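You operate a simulated robot arm through the tools that you are given. There is no shell and no other tool. Be economical: measure what you need, move in short steps, check, and stop when the job is done.

You are at the controls of a simulated two-armed robot. One attempt, no reset.

JOB
Put one of the small wax rings from the top of the white box by the aisle on top of the film roll there. Put the white tube on the top of the large brown box. Put the medium blue cone on the grey-top table. Put the small red bobbin on the top of the large brown box. Put two of the white bobbins from the top of the brown box behind the teal tray on the top of the green stand. Put two of the grey bobbins from the top of the low steel stand on the top of the large brown box. Put the medium yellow cone on the grey plate. Take the round brush and leave it on the lower shelf of the grey stand. Put the grey cup on the low ledge of the cone winder. Take the green brush and leave it on the top of the low brown box left of the aisle. Take the short grey tube and leave it on top of the yellow filter cartridge. The order is free. Set down upright: medium blue cone, small red bobbin, white bobbin, grey bobbin, medium yellow cone, round brush, short grey tube.

It is judged by the outcome, as a careful person would: the job done as asked, and still so three seconds after it is handed in. It fails if anything else is knocked over, pushed out of place, dropped, spilled or broken.

ROBOT AND FRAMES
Two 7-joint arms with three-finger grippers on one trunk, on a base that drives. Base frame: it is fixed to the floor where the robot stands at the start and does not move with it; the origin is under the middle of the robot, x ahead of it, y to its left, z up; the surface under the hand at the start is at about z = 420. Lengths are in mm, angles in rad, forces in N, time in s.
The left shoulder is at the start at [70, 146, 912], the right one opposite. With the tool pointing down near the work surface each hand reaches from about 100 to 640 mm from the robot's upright axis, wherever it stands, measured 20 degrees to its own side. Places, roughly: film roll (6x6x13 cm) [800, -400, 500]; green brush (5x8x5 cm) [-1500, 500, 600]; grey bobbin (5x5x17 cm) [-1900, 700, 700]; grey cup (8x8x8 cm) [-7100, 1800, 1000]; grey plate (15x15x1 cm) [-1600, 600, 600]; grey-top table [2800, 2200, 800]; low ledge of the cone winder (16x240 cm) [-6840, 3860, 500]; lower shelf of the grey stand [-3500, 1200, 600]; medium blue cone (11x11x18 cm) [700, 2100, 800]; medium yellow cone (11x11x18 cm) [-1900, 500, 700]; round brush (5x5x7 cm) [-7100, 2100, 1000]; short grey tube (5x5x9 cm) [500, 700, 500]; small red bobbin [-500, 1500, 750]; small wax ring (4x4x2 cm) [800, -500, 400]; top of the green stand [-1200, -1900, 800]; top of the large brown box [1300, -200, 1000]; top of the low brown box left of the aisle [2200, -2300, 400]; white bobbin (5x5x17 cm) [-600, 1700, 900]; white tube (7x7x21 cm) [5800, 1100, 900]; yellow filter cartridge (6x6x13 cm) [500, 500, 600]. Payload 2.2 kg a hand.
The TCP of each hand is the grasp point between the finger pads, 28 mm short of the fingertips. In the tool frame z runs along the fingers and y along their closing line. The gripper opens to 102 mm. The gripper's body begins 71 mm behind the TCP.
Orientation is that of the tool frame in the base frame, as a unit quaternion [x, y, z, w]. With the fingers straight down and closing along the base's y, the tool's x points along the base's -x, its y along +y and its z along -z.

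CONTROLS
- The arms move only by the tool drive_tool. It takes "left_motion", "right_motion" or both (then of equal length, played together; a hand with none holds still); each is a list that holds one entry, the list of rows, each a list of 6 numbers: the shift along the tool's x, y, z in mm, then the turn, a rotation vector about the tool's x, y, z in rad. In form: [[[dx, dy, dz, ax, ay, az], ...]]. A call has 1 to 10 rows; each row shifts and turns the commanded pose from where the row before left it, along the tool's axes as they then stand. "left_jaw" and "right_jaw" are, for a hand that has rows, the opening in per cent of the stroke, from 0 (shut) to 100 (fully open), set as the call begins (left out, the last holds). Rows are played at 5 a second. More than 50 mm and 0.15 rad between two rows, or a gripper value outside its range, and nothing of the call is played. A pose out of reach is approached as far as the arm can. The call stops where the force on the tool passes 40 N (or 10 N more than at its start, if that is more) or the arm is blocked; 0.2 s more then pass. Each finger halts on what it meets, pressing with about 43 N; the grip force reading is that of the motor and also rises with nothing between the fingers. The clock runs only during rows and for 0.2 s after the last one: add rows that do not move to give the fingers time. It gives the time, the measured TCP pose, the force on the tool (base axes), the opening and the grip force at its end, in the units of the frame above (readings bear some noise), with the torque about the TCP (base axes, N m) and any sound that the robot's microphone picked up.
- Cameras (640 x 400 px; columns grow to the right, rows downward): "scene" is now at [142.8, 39, 1130.7]; the picture's right is [0.34, -0.94, 0.00], its down [-0.58, -0.21, -0.79] and it looks along [0.74, 0.27, -0.62] (base axes); focal length 248 px, centre (320, 200). "left" rides on the left gripper at [72, 38, -86] in its tool frame; the picture's right is [-0.47, 0.89, 0.00], its down [-0.60, -0.32, -0.73] and it looks along [-0.65, -0.34, 0.68] (tool axes); focal length 256 px, centre (320, 200). "right" rides on the right gripper at [69, 44, -86] in its tool frame; the picture's right is [-0.53, 0.85, 0.00], its down [-0.58, -0.36, -0.73] and it looks along [-0.62, -0.39, 0.68] (tool axes); focal length 256 px, centre (320, 200). There is no depth. A picture from a camera that has moved, and an enlarged one, comes with that camera's place and axes in the base frame and with its lens. The place of the scene camera against the robot may be out by one fixed shift of up to 25 mm in any direction.
- camera(camera): a new picture of that camera. It takes no simulated time.
- raise_lower(by): slides the trunk up (or, below 0, down) by that many mm; the arms and the scene camera ride with it, the base frame stays. It gives what a move gives, with no picture.
- steer(legs): drives the robot by 1 to 6 legs, each [ahead, left, turn to the left] in mm, mm and rad, along the robot's own axes; the way and the turn of a leg run together, so that a leg with both is an arc; at most 1500 mm and 3.142 rad a leg. The arms and the cameras ride along, it lands a little off, and it stops where it bumps. It gives what a move gives.
- aim_head(pan, tilt): turns the head with the scene camera to pan (to the left, within 1.501 rad either way) and tilt (down, from -0.506 to 1.204), counted from straight ahead of the robot. It gives what a move gives.
- inspect(camera, box): a new picture of the part [left, top, right, bottom] of that camera's present view, enlarged. It takes no simulated time.
- sign_off(): hands the job in; it is judged then, once.

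Go step by step. Nothing tells you exact positions but the pictures and the camera data: compare them with the known pose of the tool, close in by small moves and look again before you grip or let go. The budget is 588 turns and 370 pictures, counting those below and the enlarged ones. Unless the task says otherwise, let go and move clear before handing in.

The tools are called as a command line: name --argument value ..., lists and objects as JSON in quotes. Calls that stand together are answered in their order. drive_tool: Moves the arms, as the interface text tells. Its arguments: {"type":"object","properties":{"left_motion":{"type":"array"},"left_jaw":{"type":"number"},"right_motion":{"type":"array"},"right_jaw":{"type":"number"}},"required":[]} The other tools are called the same way: raise_lower (by) slides the trunk up or down; steer (legs) drives the base; aim_head (pan, tilt) turns the head that bears the scene camera; camera (camera) takes a picture; inspect (camera, box) takes an enlarged picture of a part of a camera's view; sign_off () hands the job in.

At the start:

```text
time: 0.0
left_position: [461.6, 321.1, 928.6]
left_tcp_rot: [0.0, 1.0, 0.0, 0.001]
left_contact_force: [-0.7, -0.3, -0.1]
left_torque: [0.02, -0.01, -0.01]
left_finger_gap: 101.9
left_gripper_force: 0.0
right_position: [449.8, -127.5, 907.2]
right_tcp_rot: [0.0, 1.0, 0.0, 0.0]
right_contact_force: [-0.1, -0.6, 0.8]
right_torque: [-0.02, -0.02, 0.04]
right_finger_gap: 102.2
right_gripper_force: 0.0
trunk travel left (down, up): [-450.0, 490.0]
robot x, y, heading: [0.5, -1.0, -0.001]
head pan, tilt: [0.349, 0.663]
```

scene: 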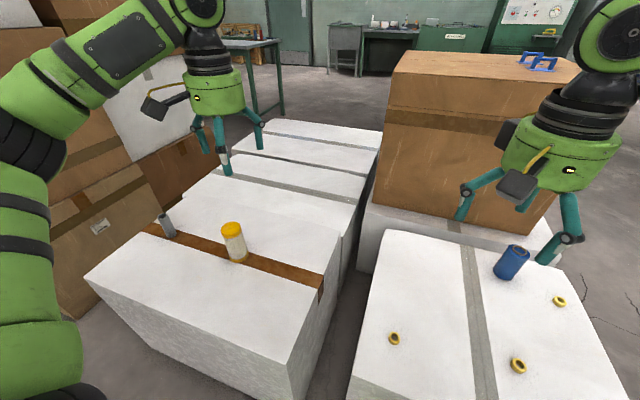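
right: 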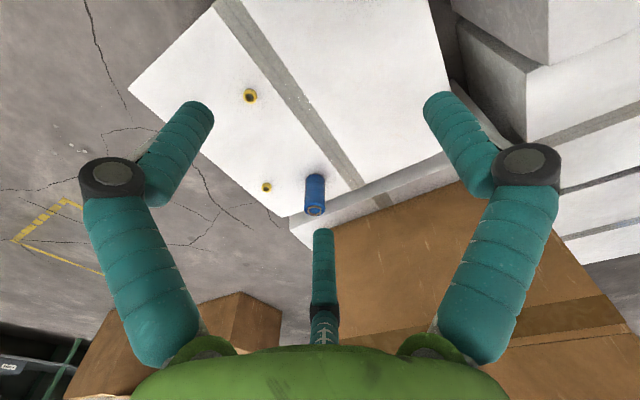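
left: 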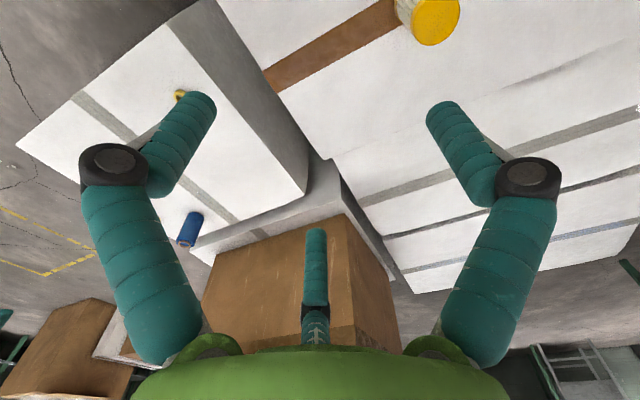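

I see the white box with the blue film roll and three wax rings ahead on the right, and the white boxes with the yellow cartridge and the short grey tube ahead on the left. I'll look closer at the rings first.

inspect --camera "scene" --box '[360, 220, 600, 390]'

inspect --camera "right" --box '[220, 70, 360, 230]'

inspect --camera "scene" --box '[130, 190, 290, 290]'

```text
2.35 times, centred on (480, 305) of scene
camera zoom: at [142.8, 39.0, 1130.7], right [0.34, -0.94, 0.0], down [-0.58, -0.21, -0.79], along [0.74, 0.27, -0.62], focal length 583 px, centre (-56, -47)
```

zoom: 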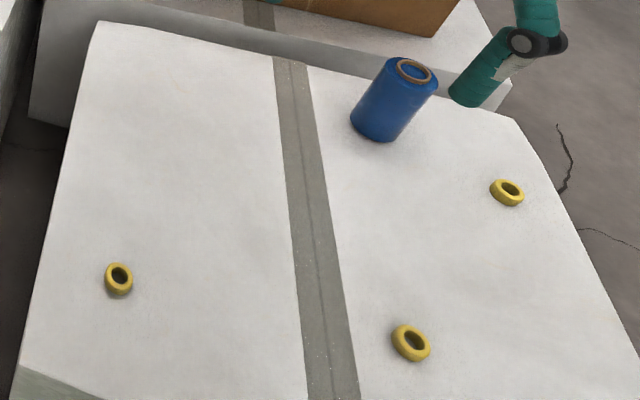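

```text
2.50 times, centred on (290, 150) of right
camera zoom: at [381.9, -83.6, 993.5], right [0.53, 0.85, 0.0], down [0.58, -0.36, 0.73], along [0.62, -0.39, -0.68], focal length 640 px, centre (395, 325)
```

zoom: 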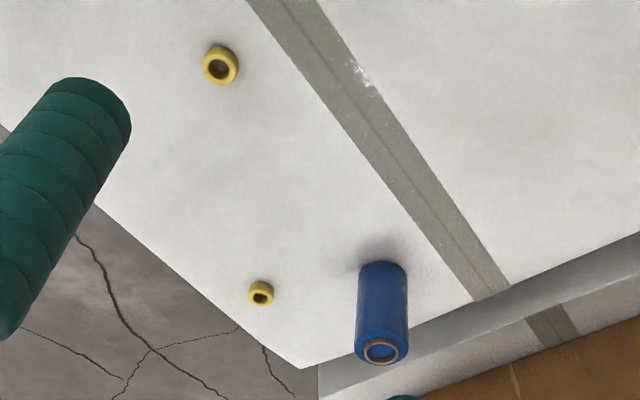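

```text
4.00 times, centred on (210, 240) of scene
camera zoom: at [142.8, 39.0, 1130.7], right [0.34, -0.94, 0.0], down [-0.58, -0.21, -0.79], along [0.74, 0.27, -0.62], focal length 991 px, centre (760, 40)
```

zoom: 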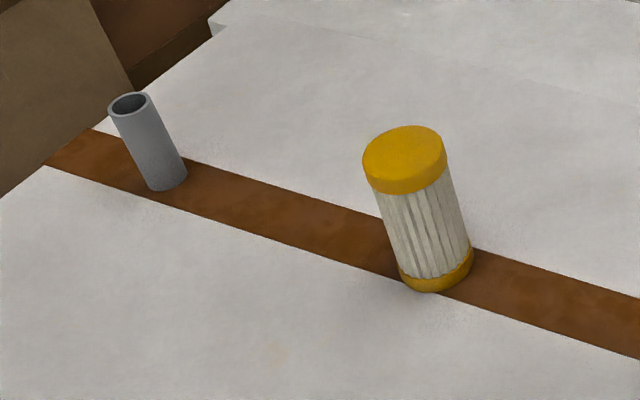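

The three rings look equal and the film roll stands upright. The rings are out of reach from here, so I need to see the floor around me.

aim_head --pan -0.5 --tilt 1.1

camera --camera "scene"

aim_head --pan -1.1 --tilt 0.5

camera --camera "scene"

aim_head --pan 1.3 --tilt 0.5

camera --camera "scene"

aim_head --pan 0 --tilt 0.2

camera --camera "scene"

```text
time: 1.2
left_position: [460.5, 320.3, 929.2]
left_tcp_rot: [0.0, 1.0, 0.0, 0.0]
left_contact_force: [0.3, -0.4, -0.2]
left_torque: [-0.03, 0.0, 0.0]
left_finger_gap: 102.2
left_gripper_force: 0.1
right_position: [450.5, -127.4, 909.0]
right_tcp_rot: [0.0, 1.0, -0.001, -0.001]
right_contact_force: [0.4, -0.7, -1.3]
right_torque: [-0.03, -0.02, -0.02]
right_finger_gap: 101.9
right_gripper_force: 0.1
trunk travel left (down, up): [-450.0, 490.0]
robot x, y, heading: [3.7, -0.5, -0.003]
head pan, tilt: [-0.499, 1.1]
```

```text
363 pictures are left
camera scene: at [117.2, -20.7, 1097.7], right [-0.48, -0.88, 0.0], down [-0.78, 0.43, -0.45], along [0.4, -0.22, -0.89], focal length 248 px, centre (320, 200)
```

scene: 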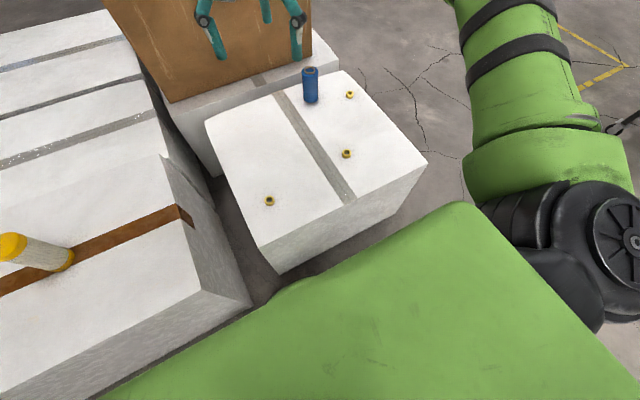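

```text
time: 2.2
left_position: [461.0, 321.5, 929.4]
left_tcp_rot: [0.001, 1.0, 0.001, 0.0]
left_contact_force: [0.4, -0.3, 0.8]
left_torque: [-0.01, 0.0, -0.02]
left_finger_gap: 102.2
left_gripper_force: 0.1
right_position: [450.8, -127.8, 907.3]
right_tcp_rot: [0.0, 1.0, 0.0, 0.0]
right_contact_force: [0.4, 0.3, 0.1]
right_torque: [0.03, 0.04, 0.03]
right_finger_gap: 102.0
right_gripper_force: 0.0
trunk travel left (down, up): [-450.0, 490.0]
robot x, y, heading: [-0.0, -0.2, -0.001]
head pan, tilt: [-1.1, 0.499]
```

```text
362 pictures are left
camera scene: at [103.1, -71.5, 1145.3], right [-0.89, -0.45, 0.0], down [-0.22, 0.43, -0.88], along [0.4, -0.78, -0.48], focal length 248 px, centre (320, 200)
```

scene: 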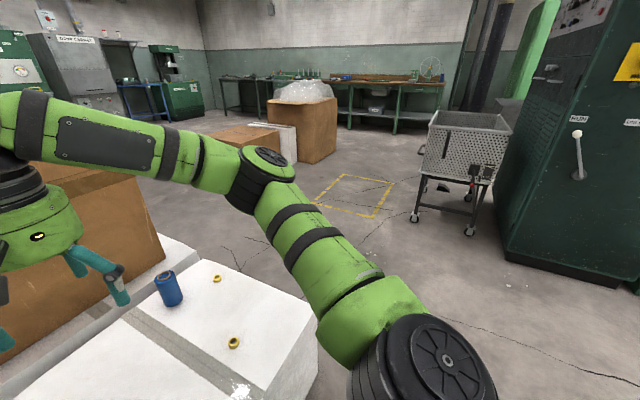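

```text
time: 4.4
left_position: [460.4, 321.8, 929.4]
left_tcp_rot: [0.0, 1.0, 0.0, 0.0]
left_contact_force: [0.1, 0.2, -0.4]
left_torque: [-0.06, -0.02, 0.03]
left_finger_gap: 101.9
left_gripper_force: 0.0
right_position: [449.7, -128.0, 908.5]
right_tcp_rot: [0.001, 1.0, 0.0, 0.001]
right_contact_force: [0.1, 0.3, 0.8]
right_torque: [0.0, 0.02, 0.02]
right_finger_gap: 101.9
right_gripper_force: 0.1
trunk travel left (down, up): [-450.0, 490.0]
robot x, y, heading: [-1.6, 0.1, -0.0]
head pan, tilt: [1.3, 0.499]
```

```text
361 pictures are left
camera scene: at [86.1, 97.2, 1145.4], right [0.96, -0.27, 0.0], down [-0.13, -0.46, -0.88], along [0.24, 0.85, -0.48], focal length 248 px, centre (320, 200)
```

scene: 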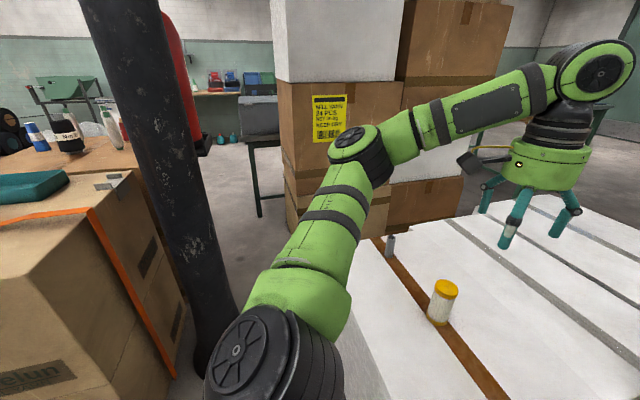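

```text
time: 5.8
left_position: [460.1, 320.4, 929.9]
left_tcp_rot: [0.001, 1.0, 0.0, 0.001]
left_contact_force: [-0.1, 1.1, -0.3]
left_torque: [0.02, 0.0, 0.02]
left_finger_gap: 102.2
left_gripper_force: 0.1
right_position: [450.2, -127.0, 907.5]
right_tcp_rot: [0.0, 1.0, 0.0, 0.0]
right_contact_force: [0.4, -0.5, 0.2]
right_torque: [0.0, -0.02, -0.01]
right_finger_gap: 101.7
right_gripper_force: 0.0
trunk travel left (down, up): [-450.0, 490.0]
robot x, y, heading: [0.4, 0.7, -0.001]
head pan, tilt: [0.0, 0.201]
```

```text
360 pictures are left
camera scene: at [154.9, 9.6, 1173.0], right [0.0, -1.0, 0.0], down [-0.2, 0.0, -0.98], along [0.98, 0.0, -0.2], focal length 248 px, centre (320, 200)
```

scene: 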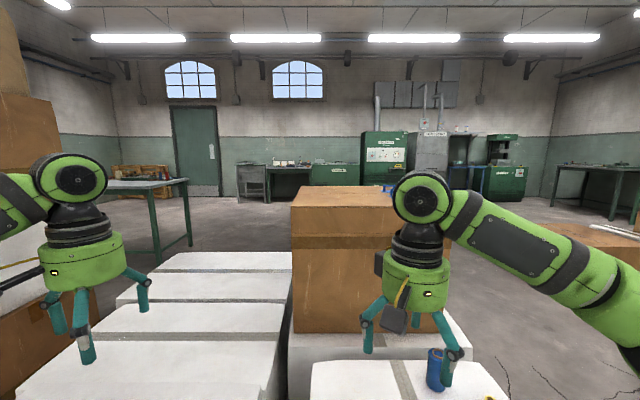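

The aisle to my right is free floor. I'll drive right, turn to face left (+y), and then side-step alongside the white box.

steer --legs '[[0, -940, 0], [0, 0, 1.571], [0, -650, 0]]'

aim_head --pan -0.2 --tilt 0.9

camera --camera "scene"

camera --camera "right"

```text
time: 17.8
left_position: [327.7, -485.0, 929.2]
left_tcp_rot: [0.707, -0.707, 0.001, 0.0]
left_contact_force: [-0.2, 0.0, 0.0]
left_torque: [-0.01, 0.01, -0.01]
left_finger_gap: 102.1
left_gripper_force: 0.0
right_position: [776.6, -495.1, 907.9]
right_tcp_rot: [-0.707, 0.707, 0.0, 0.0]
right_contact_force: [-0.1, 0.6, -0.2]
right_torque: [-0.02, 0.0, 0.02]
right_finger_gap: 102.1
right_gripper_force: 0.1
trunk travel left (down, up): [-450.0, 490.0]
robot x, y, heading: [649.6, -942.9, 1.57]
head pan, tilt: [0.0, 0.201]
```

```text
time: 18.9
left_position: [328.5, -484.4, 929.3]
left_tcp_rot: [-0.707, 0.708, -0.001, 0.0]
left_contact_force: [-0.2, -0.1, -0.4]
left_torque: [-0.02, 0.0, 0.0]
left_finger_gap: 101.7
left_gripper_force: 0.0
right_position: [776.9, -494.5, 906.8]
right_tcp_rot: [0.707, -0.707, 0.0, 0.0]
right_contact_force: [-0.3, -0.3, 0.0]
right_torque: [-0.02, -0.03, 0.0]
right_finger_gap: 101.9
right_gripper_force: 0.0
trunk travel left (down, up): [-450.0, 490.0]
robot x, y, heading: [650.9, -948.0, 1.572]
head pan, tilt: [-0.201, 0.901]
```

```text
359 pictures are left
camera scene: at [676.2, -812.1, 1111.6], right [0.98, -0.2, 0.0], down [-0.16, -0.77, -0.62], along [0.12, 0.61, -0.78], focal length 248 px, centre (320, 200)
```

scene: 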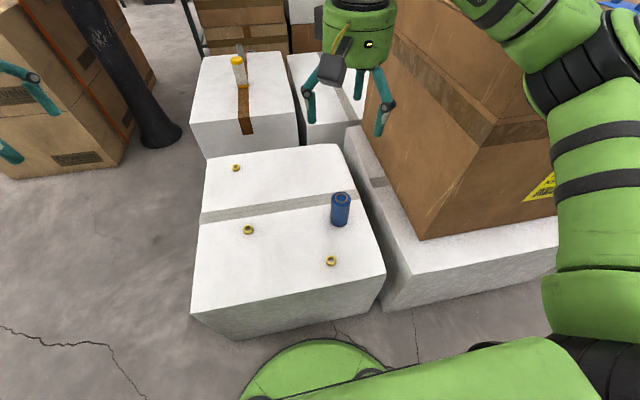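

```text
358 pictures are left
camera right: at [733.5, -564.7, 993.5], right [-0.85, 0.53, 0.0], down [0.36, 0.58, 0.73], along [0.39, 0.62, -0.68], focal length 256 px, centre (320, 200)
```

right: 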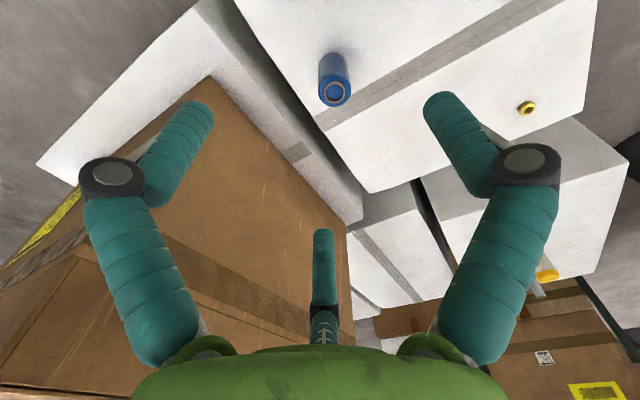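

The ring near the film roll sits almost under the right hand, at about (767,-511). I'll lower towards it and check.

drive_tool --right_motion '[[[2.3, 1.4, 44, 0, 0, 0], [2.3, 1.4, 44, 0, 0, 0], [2.3, 1.4, 44, 0, 0, 0], [2.3, 1.4, 44, 0, 0, 0], [2.3, 1.4, 44, 0, 0, 0], [2.3, 1.4, 44, 0, 0, 0], [2.3, 1.4, 44, 0, 0, 0]]]' --right_jaw 100

camera --camera "right"

camera --camera "scene"

```text
time: 20.5
left_position: [327.9, -484.6, 930.8]
left_tcp_rot: [-0.707, 0.707, 0.001, 0.0]
left_contact_force: [-0.5, -0.3, 0.8]
left_torque: [0.01, 0.04, -0.04]
left_finger_gap: 102.0
left_gripper_force: 0.1
right_position: [768.5, -511.3, 598.1]
right_tcp_rot: [0.707, -0.707, 0.0, 0.0]
right_contact_force: [-0.3, 0.1, -0.5]
right_torque: [0.0, 0.0, 0.01]
right_finger_gap: 101.9
right_gripper_force: 0.0
trunk travel left (down, up): [-450.0, 490.0]
robot x, y, heading: [652.3, -943.9, 1.57]
head pan, tilt: [-0.201, 0.901]
```

```text
357 pictures are left
camera right: at [724.8, -581.0, 684.5], right [-0.85, 0.53, 0.0], down [0.36, 0.58, 0.73], along [0.39, 0.62, -0.68], focal length 256 px, centre (320, 200)
```

right: 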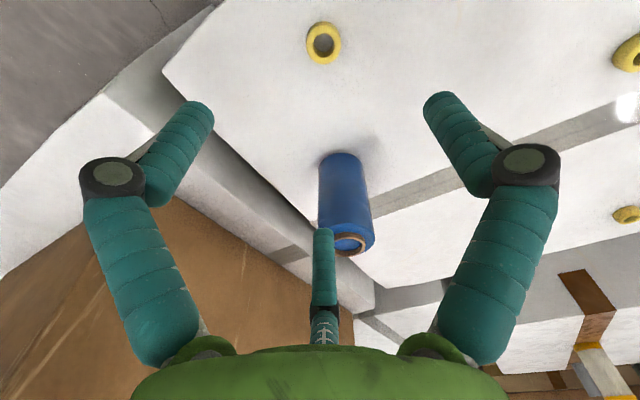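

```text
356 pictures are left
camera scene: at [676.4, -811.8, 1111.5], right [0.98, -0.2, 0.0], down [-0.16, -0.77, -0.62], along [0.12, 0.61, -0.78], focal length 248 px, centre (320, 200)
```

scene: 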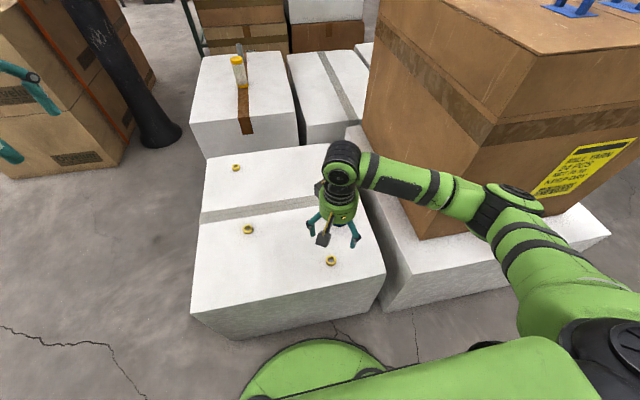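

The ring is just a little nearer to me than the hand. I'll shift and close in.

drive_tool --right_motion '[[[4, 3, 35, 0, 0, 0], [4, 3, 35, 0, 0, 0], [0, 0, 30, 0, 0, 0]]]'

camera --camera "right"

```text
time: 21.3
left_position: [327.2, -486.1, 929.3]
left_tcp_rot: [0.707, -0.707, 0.0, 0.0]
left_contact_force: [-0.5, 0.2, 0.3]
left_torque: [-0.03, -0.02, 0.0]
left_finger_gap: 101.8
left_gripper_force: 0.1
right_position: [760.8, -518.7, 499.7]
right_tcp_rot: [-0.707, 0.707, 0.001, 0.0]
right_contact_force: [0.0, 1.4, 0.1]
right_torque: [0.01, 0.03, -0.01]
right_finger_gap: 101.9
right_gripper_force: 0.1
trunk travel left (down, up): [-450.0, 490.0]
robot x, y, heading: [652.7, -948.0, 1.573]
head pan, tilt: [-0.201, 0.901]
```

```text
355 pictures are left
camera right: at [717.3, -588.1, 585.0], right [-0.85, 0.53, 0.0], down [0.36, 0.58, 0.73], along [0.39, 0.62, -0.68], focal length 256 px, centre (320, 200)
```

right: 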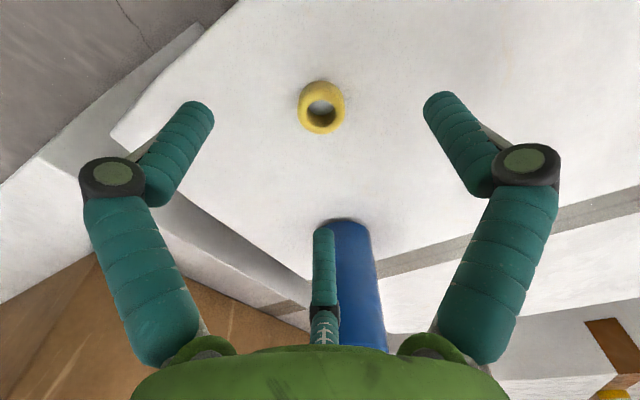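

The ring is centred under the hand. I'll lower until the tips are just above the surface and check again.

drive_tool --right_motion '[[[1, 0.5, 22, 0, 0, 0], [0.5, 0.5, 23, 0, 0, 0]]]'

camera --camera "right"

inspect --camera "scene" --box '[280, 200, 400, 280]'

```text
time: 21.9
left_position: [328.0, -485.7, 929.8]
left_tcp_rot: [0.708, -0.707, 0.0, 0.0]
left_contact_force: [0.1, -0.8, -0.8]
left_torque: [-0.02, 0.02, 0.04]
left_finger_gap: 102.0
left_gripper_force: 0.1
right_position: [759.8, -519.9, 456.0]
right_tcp_rot: [0.707, -0.707, 0.001, 0.0]
right_contact_force: [-0.5, 0.3, 0.2]
right_torque: [-0.01, -0.04, -0.04]
right_finger_gap: 101.9
right_gripper_force: 0.1
trunk travel left (down, up): [-450.0, 490.0]
robot x, y, heading: [649.6, -949.4, 1.571]
head pan, tilt: [-0.201, 0.901]
```

```text
354 pictures are left
camera right: at [717.2, -590.4, 540.3], right [-0.85, 0.53, 0.0], down [0.36, 0.58, 0.73], along [0.39, 0.62, -0.68], focal length 256 px, centre (320, 200)
```

right: 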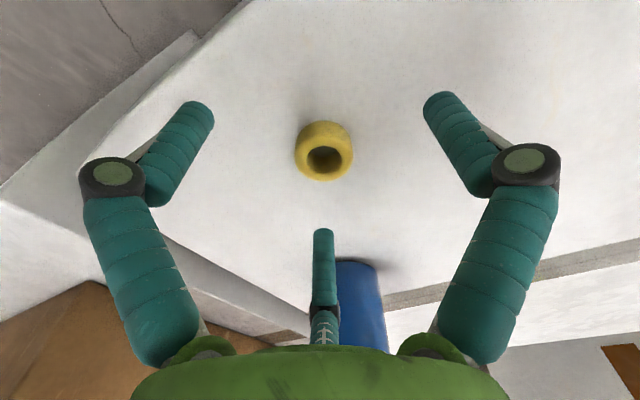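

```text
5.00 times, centred on (340, 240) of scene
camera zoom: at [676.2, -812.1, 1111.5], right [0.98, -0.2, 0.0], down [-0.16, -0.77, -0.62], along [0.12, 0.61, -0.78], focal length 1239 px, centre (220, 0)
```

zoom: 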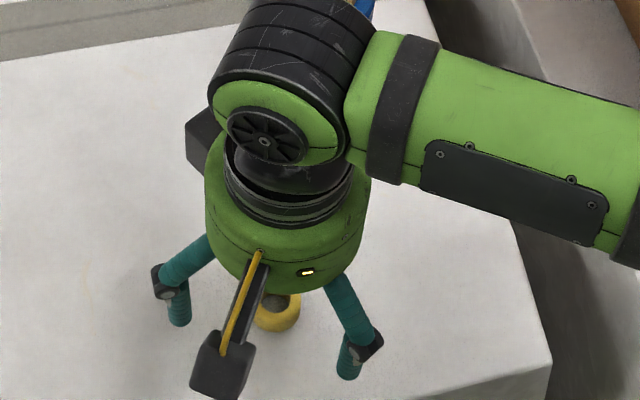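

drive_tool --right_motion '[[[0, 0, 5, 0, 0, 0]]]'

drive_tool --right_motion '[[[0, 0, 0, 0, 0, 0], [0, 0, 0, 0, 0, 0], [0, 0, 0, 0, 0, 0]]]' --right_jaw 0

camera --camera "right"

```text
time: 22.3
left_position: [328.1, -485.5, 930.1]
left_tcp_rot: [-0.707, 0.707, 0.001, 0.0]
left_contact_force: [0.4, 0.0, 0.2]
left_torque: [-0.01, 0.0, 0.02]
left_finger_gap: 101.8
left_gripper_force: 0.1
right_position: [759.5, -521.0, 450.5]
right_tcp_rot: [0.707, -0.707, 0.0, 0.001]
right_contact_force: [-0.1, -0.1, 0.5]
right_torque: [0.03, 0.01, 0.02]
right_finger_gap: 102.4
right_gripper_force: 0.0
trunk travel left (down, up): [-450.0, 490.0]
robot x, y, heading: [649.3, -945.3, 1.564]
head pan, tilt: [-0.201, 0.901]
```

```text
time: 23.1
left_position: [328.3, -484.8, 929.7]
left_tcp_rot: [0.707, -0.707, 0.0, 0.0]
left_contact_force: [-0.4, 0.3, -0.4]
left_torque: [-0.03, 0.01, 0.01]
left_finger_gap: 101.9
left_gripper_force: 0.0
right_position: [759.3, -521.6, 450.9]
right_tcp_rot: [0.707, -0.707, 0.0, 0.0]
right_contact_force: [-0.9, 1.6, 1.1]
right_torque: [0.05, 0.03, -0.05]
right_finger_gap: 25.4
right_gripper_force: 43.1
trunk travel left (down, up): [-450.0, 490.0]
robot x, y, heading: [652.4, -945.5, 1.567]
head pan, tilt: [-0.201, 0.901]
```

```text
352 pictures are left
camera right: at [716.7, -590.5, 535.7], right [-0.85, 0.53, 0.0], down [0.36, 0.58, 0.73], along [0.39, 0.62, -0.68], focal length 256 px, centre (320, 200)
```

right: 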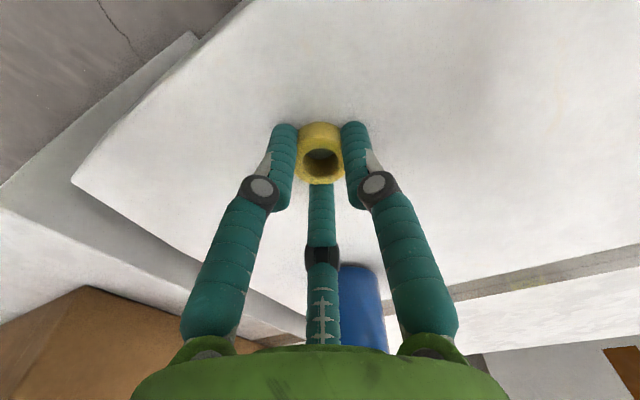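

Gripped (gap 25 mm). I'll lift it and carry it over the film roll at about (810,-391).

drive_tool --right_motion '[[[0, 0, -45, 0, 0, 0], [0, 0, -45, 0, 0, 0], [0, 0, -45, 0, 0, 0], [0, 0, -45, 0, 0, 0], [-30, -12, 0, 0, 0, 0], [-30, -12, 0, 0, 0, 0], [-30, -12, 0, 0, 0, 0], [0, 0, 0, 0, 0, 0]]]'

camera --camera "right"

inspect --camera "scene" --box '[280, 140, 400, 240]'

```text
time: 24.9
left_position: [327.3, -484.5, 928.8]
left_tcp_rot: [0.707, -0.707, 0.0, 0.001]
left_contact_force: [-0.4, -1.1, 0.7]
left_torque: [0.04, 0.0, -0.02]
left_finger_gap: 102.1
left_gripper_force: 0.1
right_position: [795.5, -431.4, 630.2]
right_tcp_rot: [-0.707, 0.708, 0.0, 0.0]
right_contact_force: [0.3, -0.8, -0.2]
right_torque: [0.01, -0.03, 0.01]
right_finger_gap: 25.3
right_gripper_force: 42.6
trunk travel left (down, up): [-450.0, 490.0]
robot x, y, heading: [650.4, -945.6, 1.569]
head pan, tilt: [-0.201, 0.901]
```

```text
351 pictures are left
camera right: at [753.2, -499.7, 716.2], right [-0.85, 0.53, 0.0], down [0.36, 0.58, 0.73], along [0.39, 0.62, -0.68], focal length 256 px, centre (320, 200)
```

right: 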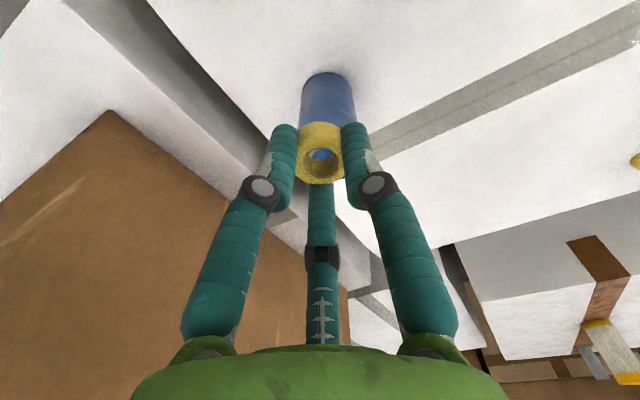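

```text
4.00 times, centred on (340, 190) of scene
camera zoom: at [676.2, -812.4, 1111.5], right [0.98, -0.2, 0.0], down [-0.16, -0.77, -0.62], along [0.12, 0.61, -0.78], focal length 991 px, centre (240, 240)
```

zoom: 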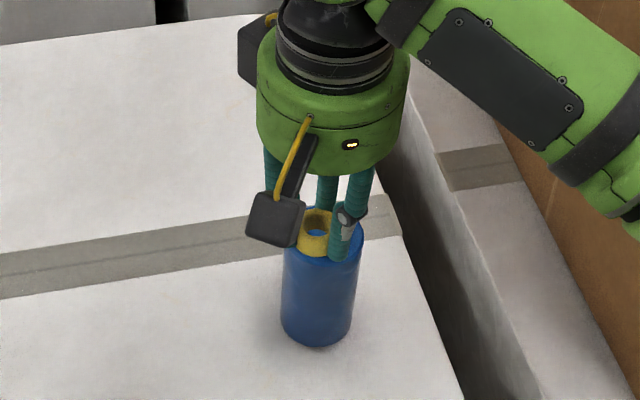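

drive_tool --right_motion '[[[-22, -8, 0, 0, 0, 0], [-22, -8, 0, 0, 0, 0], [0, 0, 0, 0, 0, 0]]]'

camera --camera "right"

inspect --camera "scene" --box '[280, 140, 400, 240]'

```text
time: 25.7
left_position: [328.2, -484.2, 930.4]
left_tcp_rot: [0.707, -0.707, 0.0, 0.0]
left_contact_force: [0.5, 0.1, 0.0]
left_torque: [-0.02, 0.01, -0.03]
left_finger_gap: 101.9
left_gripper_force: 0.0
right_position: [811.5, -386.4, 630.0]
right_tcp_rot: [0.708, -0.706, 0.001, 0.0]
right_contact_force: [0.3, 0.3, 0.6]
right_torque: [0.0, 0.0, 0.01]
right_finger_gap: 25.0
right_gripper_force: 43.5
trunk travel left (down, up): [-450.0, 490.0]
robot x, y, heading: [650.2, -946.3, 1.57]
head pan, tilt: [-0.201, 0.901]
```

```text
349 pictures are left
camera right: at [768.9, -456.1, 715.7], right [-0.85, 0.53, 0.0], down [0.36, 0.58, 0.73], along [0.39, 0.62, -0.68], focal length 256 px, centre (320, 200)
```

right: 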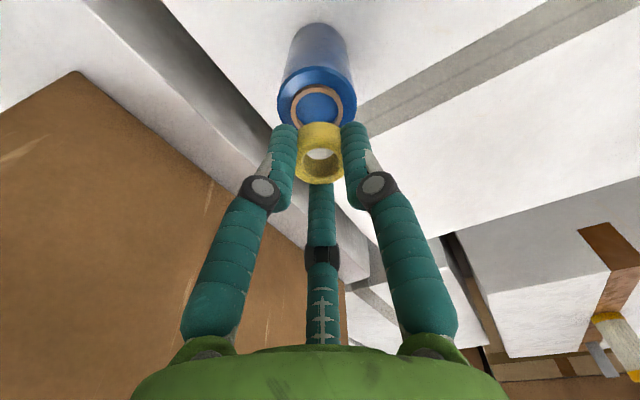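

```text
4.00 times, centred on (340, 190) of scene
camera zoom: at [676.2, -812.3, 1111.5], right [0.98, -0.2, 0.0], down [-0.16, -0.77, -0.62], along [0.12, 0.61, -0.78], focal length 991 px, centre (240, 240)
```

zoom: 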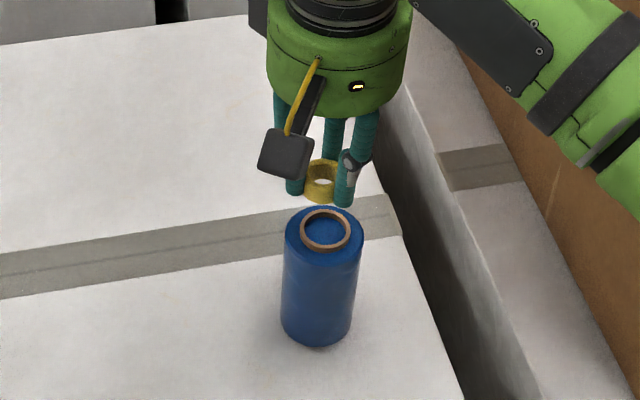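

drive_tool --right_motion '[[[0, -4, 14, 0, 0, 0], [0, 0, 14, 0, 0, 0], [0, 0, 14, 0, 0, 0], [0, 0, 0, 0, 0, 0]]]'

inspect --camera "scene" --box '[280, 140, 400, 240]'

camera --camera "right"

```text
time: 26.7
left_position: [328.1, -484.4, 929.5]
left_tcp_rot: [0.707, -0.707, 0.0, 0.0]
left_contact_force: [-1.0, 1.0, 1.0]
left_torque: [0.02, 0.04, 0.03]
left_finger_gap: 102.0
left_gripper_force: 0.1
right_position: [817.7, -386.8, 587.6]
right_tcp_rot: [-0.707, 0.707, 0.0, 0.0]
right_contact_force: [0.7, 0.0, 0.1]
right_torque: [-0.01, 0.0, -0.03]
right_finger_gap: 25.0
right_gripper_force: 42.8
trunk travel left (down, up): [-450.0, 490.0]
robot x, y, heading: [649.2, -942.9, 1.578]
head pan, tilt: [-0.201, 0.901]
```

```text
4.00 times, centred on (340, 190) of scene
camera zoom: at [676.2, -812.2, 1111.5], right [0.98, -0.2, 0.0], down [-0.16, -0.77, -0.62], along [0.12, 0.61, -0.78], focal length 991 px, centre (240, 240)
```

zoom: 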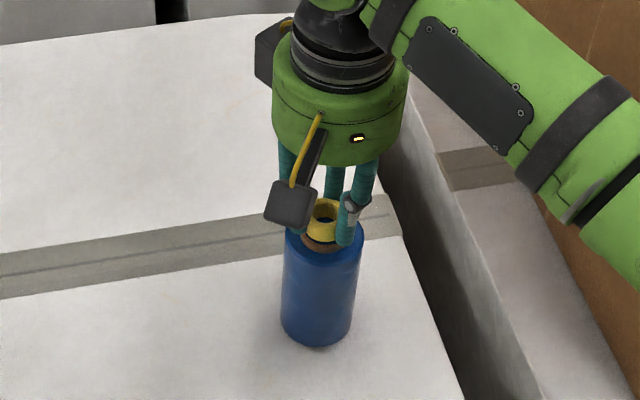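

```text
346 pictures are left
camera right: at [773.1, -456.2, 673.2], right [-0.85, 0.53, 0.0], down [0.36, 0.58, 0.73], along [0.39, 0.62, -0.68], focal length 256 px, centre (320, 200)
```

right: 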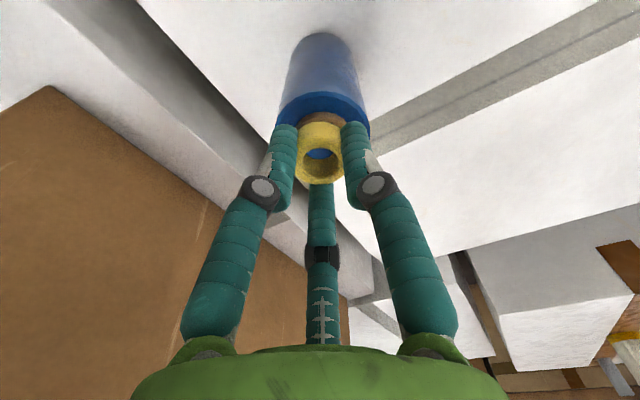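

drive_tool --right_motion '[[[0, 1, 3, 0, 0, 0], [0, 0, 2, 0, 0, 0], [0, 0, 1.5, 0, 0, 0]]]'

inspect --camera "scene" --box '[300, 170, 380, 220]'

```text
time: 27.5
left_position: [328.3, -484.8, 928.8]
left_tcp_rot: [-0.707, 0.707, -0.001, 0.001]
left_contact_force: [0.1, 0.0, -0.1]
left_torque: [0.04, 0.0, 0.0]
left_finger_gap: 101.9
left_gripper_force: 0.1
right_position: [815.0, -387.6, 581.8]
right_tcp_rot: [0.707, -0.707, 0.001, -0.001]
right_contact_force: [-0.1, 0.8, 0.7]
right_torque: [-0.03, 0.05, 0.02]
right_finger_gap: 25.1
right_gripper_force: 43.4
trunk travel left (down, up): [-450.0, 490.0]
robot x, y, heading: [649.9, -946.9, 1.572]
head pan, tilt: [-0.201, 0.901]
```

```text
8.00 times, centred on (340, 195) of scene
camera zoom: at [676.2, -812.1, 1111.5], right [0.98, -0.2, 0.0], down [-0.16, -0.77, -0.62], along [0.12, 0.61, -0.78], focal length 1982 px, centre (160, 240)
```

zoom: 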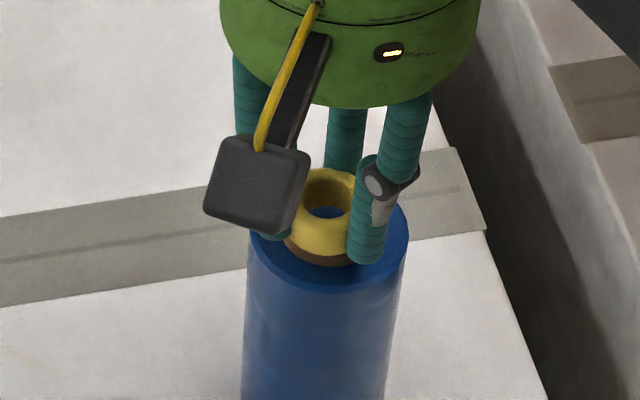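

drive_tool --right_motion '[[[0, 0, 1.5, 0, 0, 0]]]'

drive_tool --right_motion '[[[0, 0, 1.5, 0, 0, 0]]]'

```text
time: 27.9
left_position: [328.3, -485.7, 929.6]
left_tcp_rot: [-0.707, 0.708, 0.0, -0.001]
left_contact_force: [0.2, 0.1, 0.2]
left_torque: [0.0, 0.0, 0.01]
left_finger_gap: 102.1
left_gripper_force: 0.0
right_position: [815.7, -385.5, 579.5]
right_tcp_rot: [0.707, -0.707, -0.001, 0.0]
right_contact_force: [0.3, -0.3, -0.6]
right_torque: [0.03, -0.03, 0.0]
right_finger_gap: 25.0
right_gripper_force: 42.6
trunk travel left (down, up): [-450.0, 490.0]
robot x, y, heading: [650.8, -943.7, 1.574]
head pan, tilt: [-0.201, 0.901]
```

```text
time: 28.3
left_position: [329.1, -484.7, 929.3]
left_tcp_rot: [0.707, -0.707, 0.0, -0.001]
left_contact_force: [-0.5, -0.1, 0.1]
left_torque: [0.01, 0.0, -0.04]
left_finger_gap: 102.2
left_gripper_force: 0.0
right_position: [814.4, -386.6, 578.0]
right_tcp_rot: [-0.707, 0.707, 0.0, -0.001]
right_contact_force: [-0.4, 0.7, -1.0]
right_torque: [-0.01, 0.01, 0.03]
right_finger_gap: 25.0
right_gripper_force: 42.9
trunk travel left (down, up): [-450.0, 490.0]
robot x, y, heading: [650.6, -947.2, 1.569]
head pan, tilt: [-0.201, 0.901]
```

drive_tool --right_motion '[[[0, 0, 2, 0, 0, 0]]]'

drive_tool --right_motion '[[[0, 0, 2, 0, 0, 0]]]'

inspect --camera "scene" --box '[300, 170, 380, 220]'

```text
time: 28.7
left_position: [327.3, -484.4, 928.6]
left_tcp_rot: [0.707, -0.707, 0.001, 0.0]
left_contact_force: [-0.3, -0.6, 0.2]
left_torque: [0.0, 0.03, -0.02]
left_finger_gap: 101.9
left_gripper_force: 0.1
right_position: [815.1, -386.5, 575.9]
right_tcp_rot: [-0.707, 0.708, -0.001, 0.0]
right_contact_force: [0.3, -1.2, -0.5]
right_torque: [-0.01, 0.04, -0.02]
right_finger_gap: 24.9
right_gripper_force: 43.3
trunk travel left (down, up): [-450.0, 490.0]
robot x, y, heading: [648.0, -947.0, 1.576]
head pan, tilt: [-0.201, 0.901]
```

```text
time: 29.1
left_position: [327.8, -485.2, 928.7]
left_tcp_rot: [-0.707, 0.707, -0.001, 0.0]
left_contact_force: [0.2, 0.4, -0.2]
left_torque: [-0.02, -0.02, 0.01]
left_finger_gap: 102.1
left_gripper_force: 0.1
right_position: [814.1, -386.4, 574.1]
right_tcp_rot: [-0.707, 0.707, 0.001, 0.0]
right_contact_force: [0.2, 0.9, -1.2]
right_torque: [0.01, -0.02, -0.01]
right_finger_gap: 24.9
right_gripper_force: 42.4
trunk travel left (down, up): [-450.0, 490.0]
robot x, y, heading: [649.9, -945.1, 1.569]
head pan, tilt: [-0.201, 0.901]
```

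```text
8.00 times, centred on (340, 195) of scene
camera zoom: at [676.2, -812.1, 1111.5], right [0.98, -0.2, 0.0], down [-0.16, -0.77, -0.62], along [0.12, 0.61, -0.78], focal length 1982 px, centre (160, 240)
```

zoom: 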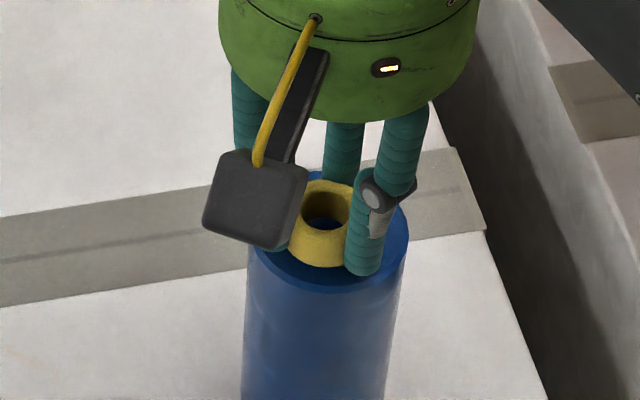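

drive_tool --right_motion '[[[0, 0, 2, 0, 0, 0]]]'

drive_tool --right_motion '[[[0, 0, 2, 0, 0, 0]]]'

inspect --camera "scene" --box '[300, 170, 380, 220]'

```text
time: 29.5
left_position: [327.7, -486.0, 930.2]
left_tcp_rot: [0.707, -0.707, 0.0, 0.0]
left_contact_force: [-0.1, -0.2, -0.6]
left_torque: [0.02, -0.01, -0.01]
left_finger_gap: 101.9
left_gripper_force: 0.0
right_position: [814.6, -387.4, 574.7]
right_tcp_rot: [0.708, -0.707, 0.0, -0.001]
right_contact_force: [0.5, -1.4, 5.1]
right_torque: [-0.03, 0.06, 0.01]
right_finger_gap: 25.1
right_gripper_force: 43.1
trunk travel left (down, up): [-450.0, 490.0]
robot x, y, heading: [650.3, -947.3, 1.575]
head pan, tilt: [-0.201, 0.901]
```

```text
time: 29.9
left_position: [327.8, -485.5, 931.3]
left_tcp_rot: [0.708, -0.707, 0.0, 0.0]
left_contact_force: [-0.3, 0.3, 0.4]
left_torque: [0.0, 0.0, 0.02]
left_finger_gap: 102.1
left_gripper_force: 0.1
right_position: [814.8, -386.8, 572.9]
right_tcp_rot: [-0.707, 0.707, 0.001, 0.002]
right_contact_force: [0.5, -0.9, 15.3]
right_torque: [0.03, 0.1, -0.03]
right_finger_gap: 25.1
right_gripper_force: 43.4
trunk travel left (down, up): [-450.0, 490.0]
robot x, y, heading: [651.5, -947.5, 1.567]
head pan, tilt: [-0.201, 0.901]
```

```text
8.00 times, centred on (340, 195) of scene
camera zoom: at [675.7, -814.3, 1112.0], right [0.98, -0.2, 0.0], down [-0.16, -0.77, -0.62], along [0.12, 0.61, -0.78], focal length 1982 px, centre (160, 240)
```

zoom: 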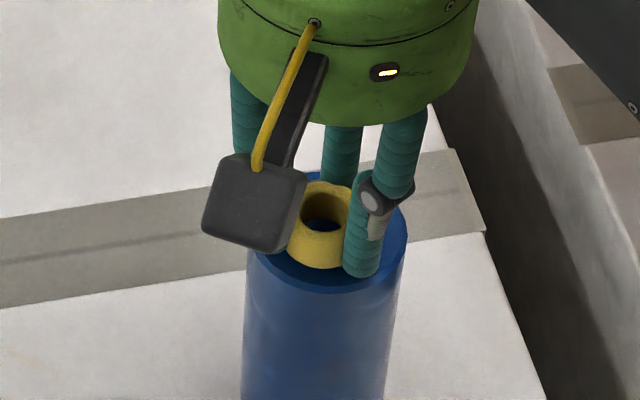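

Contact with the film roll. I'll ease off, open, and lift away.

drive_tool --right_motion '[[[0, 0, -2.5, 0, 0, 0], [0, 0, 0, 0, 0, 0]]]'

drive_tool --right_motion '[[[0, 0, 0, 0, 0, 0], [0, 0, 0, 0, 0, 0], [0, 0, -30, 0, 0, 0], [0, 0, -45, 0, 0, 0], [0, 0, -45, 0, 0, 0]]]' --right_jaw 70

inspect --camera "scene" --box '[280, 160, 400, 240]'

camera --camera "right"

```text
time: 30.5
left_position: [328.7, -484.9, 928.8]
left_tcp_rot: [0.708, -0.707, 0.0, 0.0]
left_contact_force: [0.3, -0.4, 0.9]
left_torque: [0.0, -0.02, -0.01]
left_finger_gap: 102.3
left_gripper_force: 0.1
right_position: [815.6, -386.1, 572.8]
right_tcp_rot: [-0.707, 0.707, -0.001, 0.001]
right_contact_force: [-0.3, 1.0, 9.6]
right_torque: [0.13, 0.1, -0.02]
right_finger_gap: 25.0
right_gripper_force: 43.3
trunk travel left (down, up): [-450.0, 490.0]
robot x, y, heading: [648.0, -944.1, 1.571]
head pan, tilt: [-0.201, 0.901]
```

```text
time: 31.7
left_position: [327.1, -484.5, 929.6]
left_tcp_rot: [-0.707, 0.707, -0.001, 0.0]
left_contact_force: [-0.9, -0.8, 0.4]
left_torque: [0.0, 0.01, 0.0]
left_finger_gap: 102.0
left_gripper_force: 0.1
right_position: [814.1, -386.3, 693.3]
right_tcp_rot: [0.708, -0.706, 0.0, -0.001]
right_contact_force: [0.1, 0.4, 0.2]
right_torque: [-0.01, -0.03, 0.02]
right_finger_gap: 71.3
right_gripper_force: 0.0
trunk travel left (down, up): [-450.0, 490.0]
robot x, y, heading: [651.7, -946.6, 1.57]
head pan, tilt: [-0.201, 0.901]
```

```text
5.00 times, centred on (340, 200) of scene
camera zoom: at [676.2, -812.8, 1111.5], right [0.98, -0.2, 0.0], down [-0.16, -0.77, -0.62], along [0.12, 0.61, -0.78], focal length 1239 px, centre (220, 200)
```

zoom: 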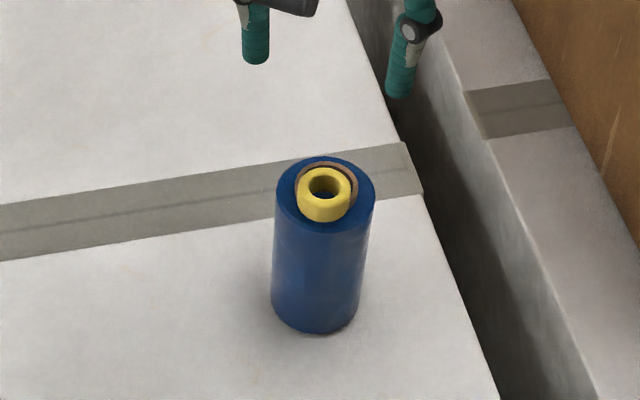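

```text
341 pictures are left
camera right: at [771.2, -456.5, 779.4], right [-0.85, 0.53, 0.0], down [0.36, 0.58, 0.73], along [0.39, 0.62, -0.68], focal length 256 px, centre (320, 200)
```

right: 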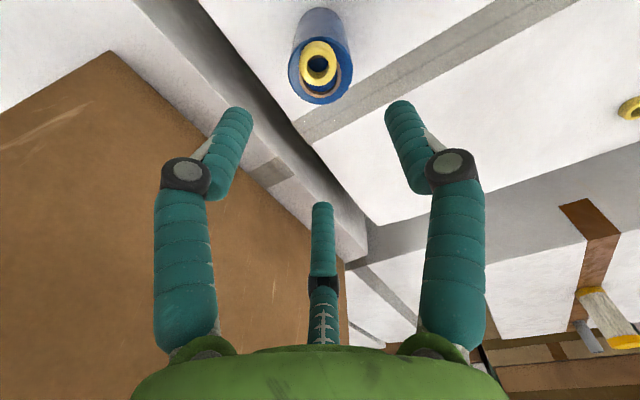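

The ring rests on the film roll. Next is the short grey tube, so I'll drive back around to face the box with the tube and the cartridge.

drive_tool --right_motion '[[[25, 20, -40, 0, 0, 0], [25, 20, -40, 0, 0, 0], [25, 0, -40, 0, 0, 0], [25, 0, -40, 0, 0, 0]]]' --right_jaw 100

steer --legs '[[0, 660, 0], [0, 0, -1.571], [0, 1340, 0]]'

aim_head --pan 0.4 --tilt 0.8

camera --camera "scene"

camera --camera "left"

```text
refused: row 1 steps farther than a row can; nothing moved
```

```text
time: 45.4
left_position: [443.9, 708.1, 929.2]
left_tcp_rot: [-0.001, 1.0, 0.001, 0.0]
left_contact_force: [0.6, -0.4, -0.4]
left_torque: [-0.01, 0.0, 0.02]
left_finger_gap: 101.9
left_gripper_force: 0.0
right_position: [545.1, 222.0, 694.2]
right_tcp_rot: [-0.003, 1.0, -0.001, 0.001]
right_contact_force: [0.4, -0.3, -0.5]
right_torque: [-0.03, 0.02, -0.04]
right_finger_gap: 71.3
right_gripper_force: 0.1
trunk travel left (down, up): [-450.0, 490.0]
robot x, y, heading: [-16.9, 382.6, 0.005]
head pan, tilt: [-0.201, 0.901]
```

```text
time: 46.4
left_position: [442.9, 708.3, 929.2]
left_tcp_rot: [-0.003, 1.0, 0.0, 0.0]
left_contact_force: [-0.2, -0.4, 0.7]
left_torque: [0.0, 0.01, 0.0]
left_finger_gap: 102.0
left_gripper_force: 0.1
right_position: [544.3, 222.1, 693.6]
right_tcp_rot: [-0.002, 1.0, 0.0, 0.0]
right_contact_force: [0.6, -0.2, 0.1]
right_torque: [-0.01, 0.0, 0.0]
right_finger_gap: 71.2
right_gripper_force: 0.1
trunk travel left (down, up): [-450.0, 490.0]
robot x, y, heading: [-17.0, 382.5, 0.006]
head pan, tilt: [0.4, 0.799]
```

```text
340 pictures are left
camera scene: at [120.2, 425.7, 1119.4], right [0.39, -0.92, 0.0], down [-0.66, -0.28, -0.7], along [0.64, 0.27, -0.72], focal length 248 px, centre (320, 200)
```

scene: 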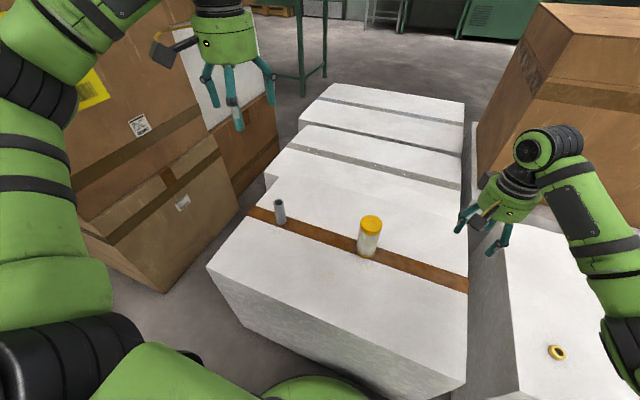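

```text
339 pictures are left
camera left: at [370.7, 746.2, 1015.0], right [0.46, 0.89, 0.0], down [0.61, -0.31, 0.73], along [0.65, -0.34, -0.68], focal length 256 px, centre (320, 200)
```

left: 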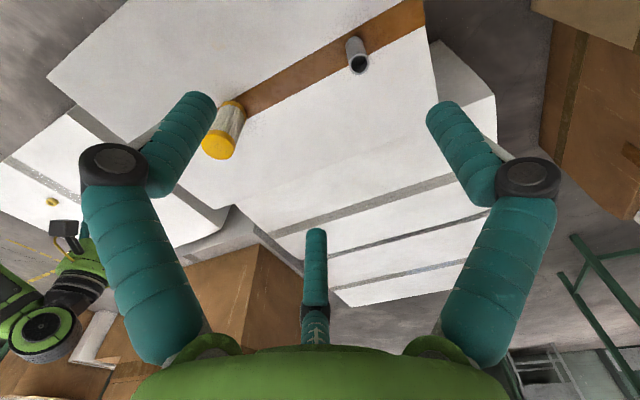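

The tube is near (531,729) and the cartridge near (533,455), on a surface at about z=490. I'll side-step left about 110 mm so the left hand reaches both.

steer --legs '[[10, 110, 0]]'

camera --camera "left"

camera --camera "scene"

```text
time: 47.6
left_position: [449.4, 779.9, 929.1]
left_tcp_rot: [-0.008, 1.0, 0.001, -0.002]
left_contact_force: [-0.1, 0.2, -0.7]
left_torque: [0.07, 0.0, -0.04]
left_finger_gap: 102.3
left_gripper_force: 0.1
right_position: [553.7, 295.3, 693.5]
right_tcp_rot: [-0.008, 1.0, 0.001, 0.001]
right_contact_force: [0.6, 0.0, -0.4]
right_torque: [-0.01, -0.01, 0.0]
right_finger_gap: 71.3
right_gripper_force: 0.1
trunk travel left (down, up): [-450.0, 490.0]
robot x, y, heading: [-5.6, 453.9, 0.015]
head pan, tilt: [0.4, 0.799]
stopped in leg 1: the robot was blocked; the commanded pose is now the measured one
```

```text
338 pictures are left
camera left: at [376.0, 817.0, 1015.0], right [0.45, 0.89, 0.0], down [0.61, -0.31, 0.73], along [0.65, -0.33, -0.68], focal length 256 px, centre (320, 200)
```

left: 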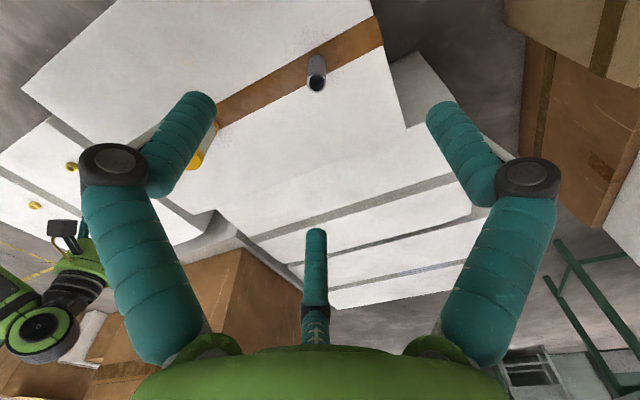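

```text
337 pictures are left
camera scene: at [128.1, 493.3, 1119.5], right [0.4, -0.92, 0.0], down [-0.66, -0.29, -0.7], along [0.64, 0.28, -0.72], focal length 248 px, centre (320, 200)
```

scene: 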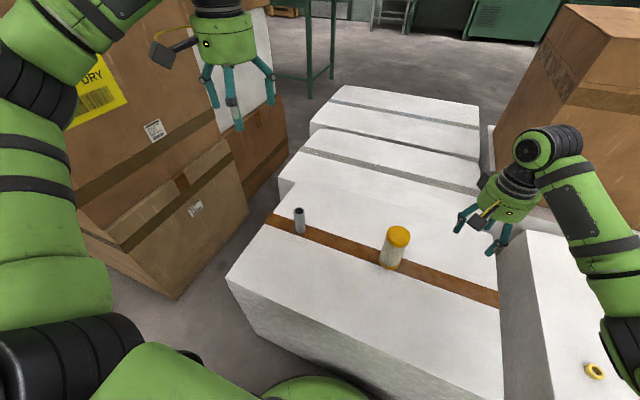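

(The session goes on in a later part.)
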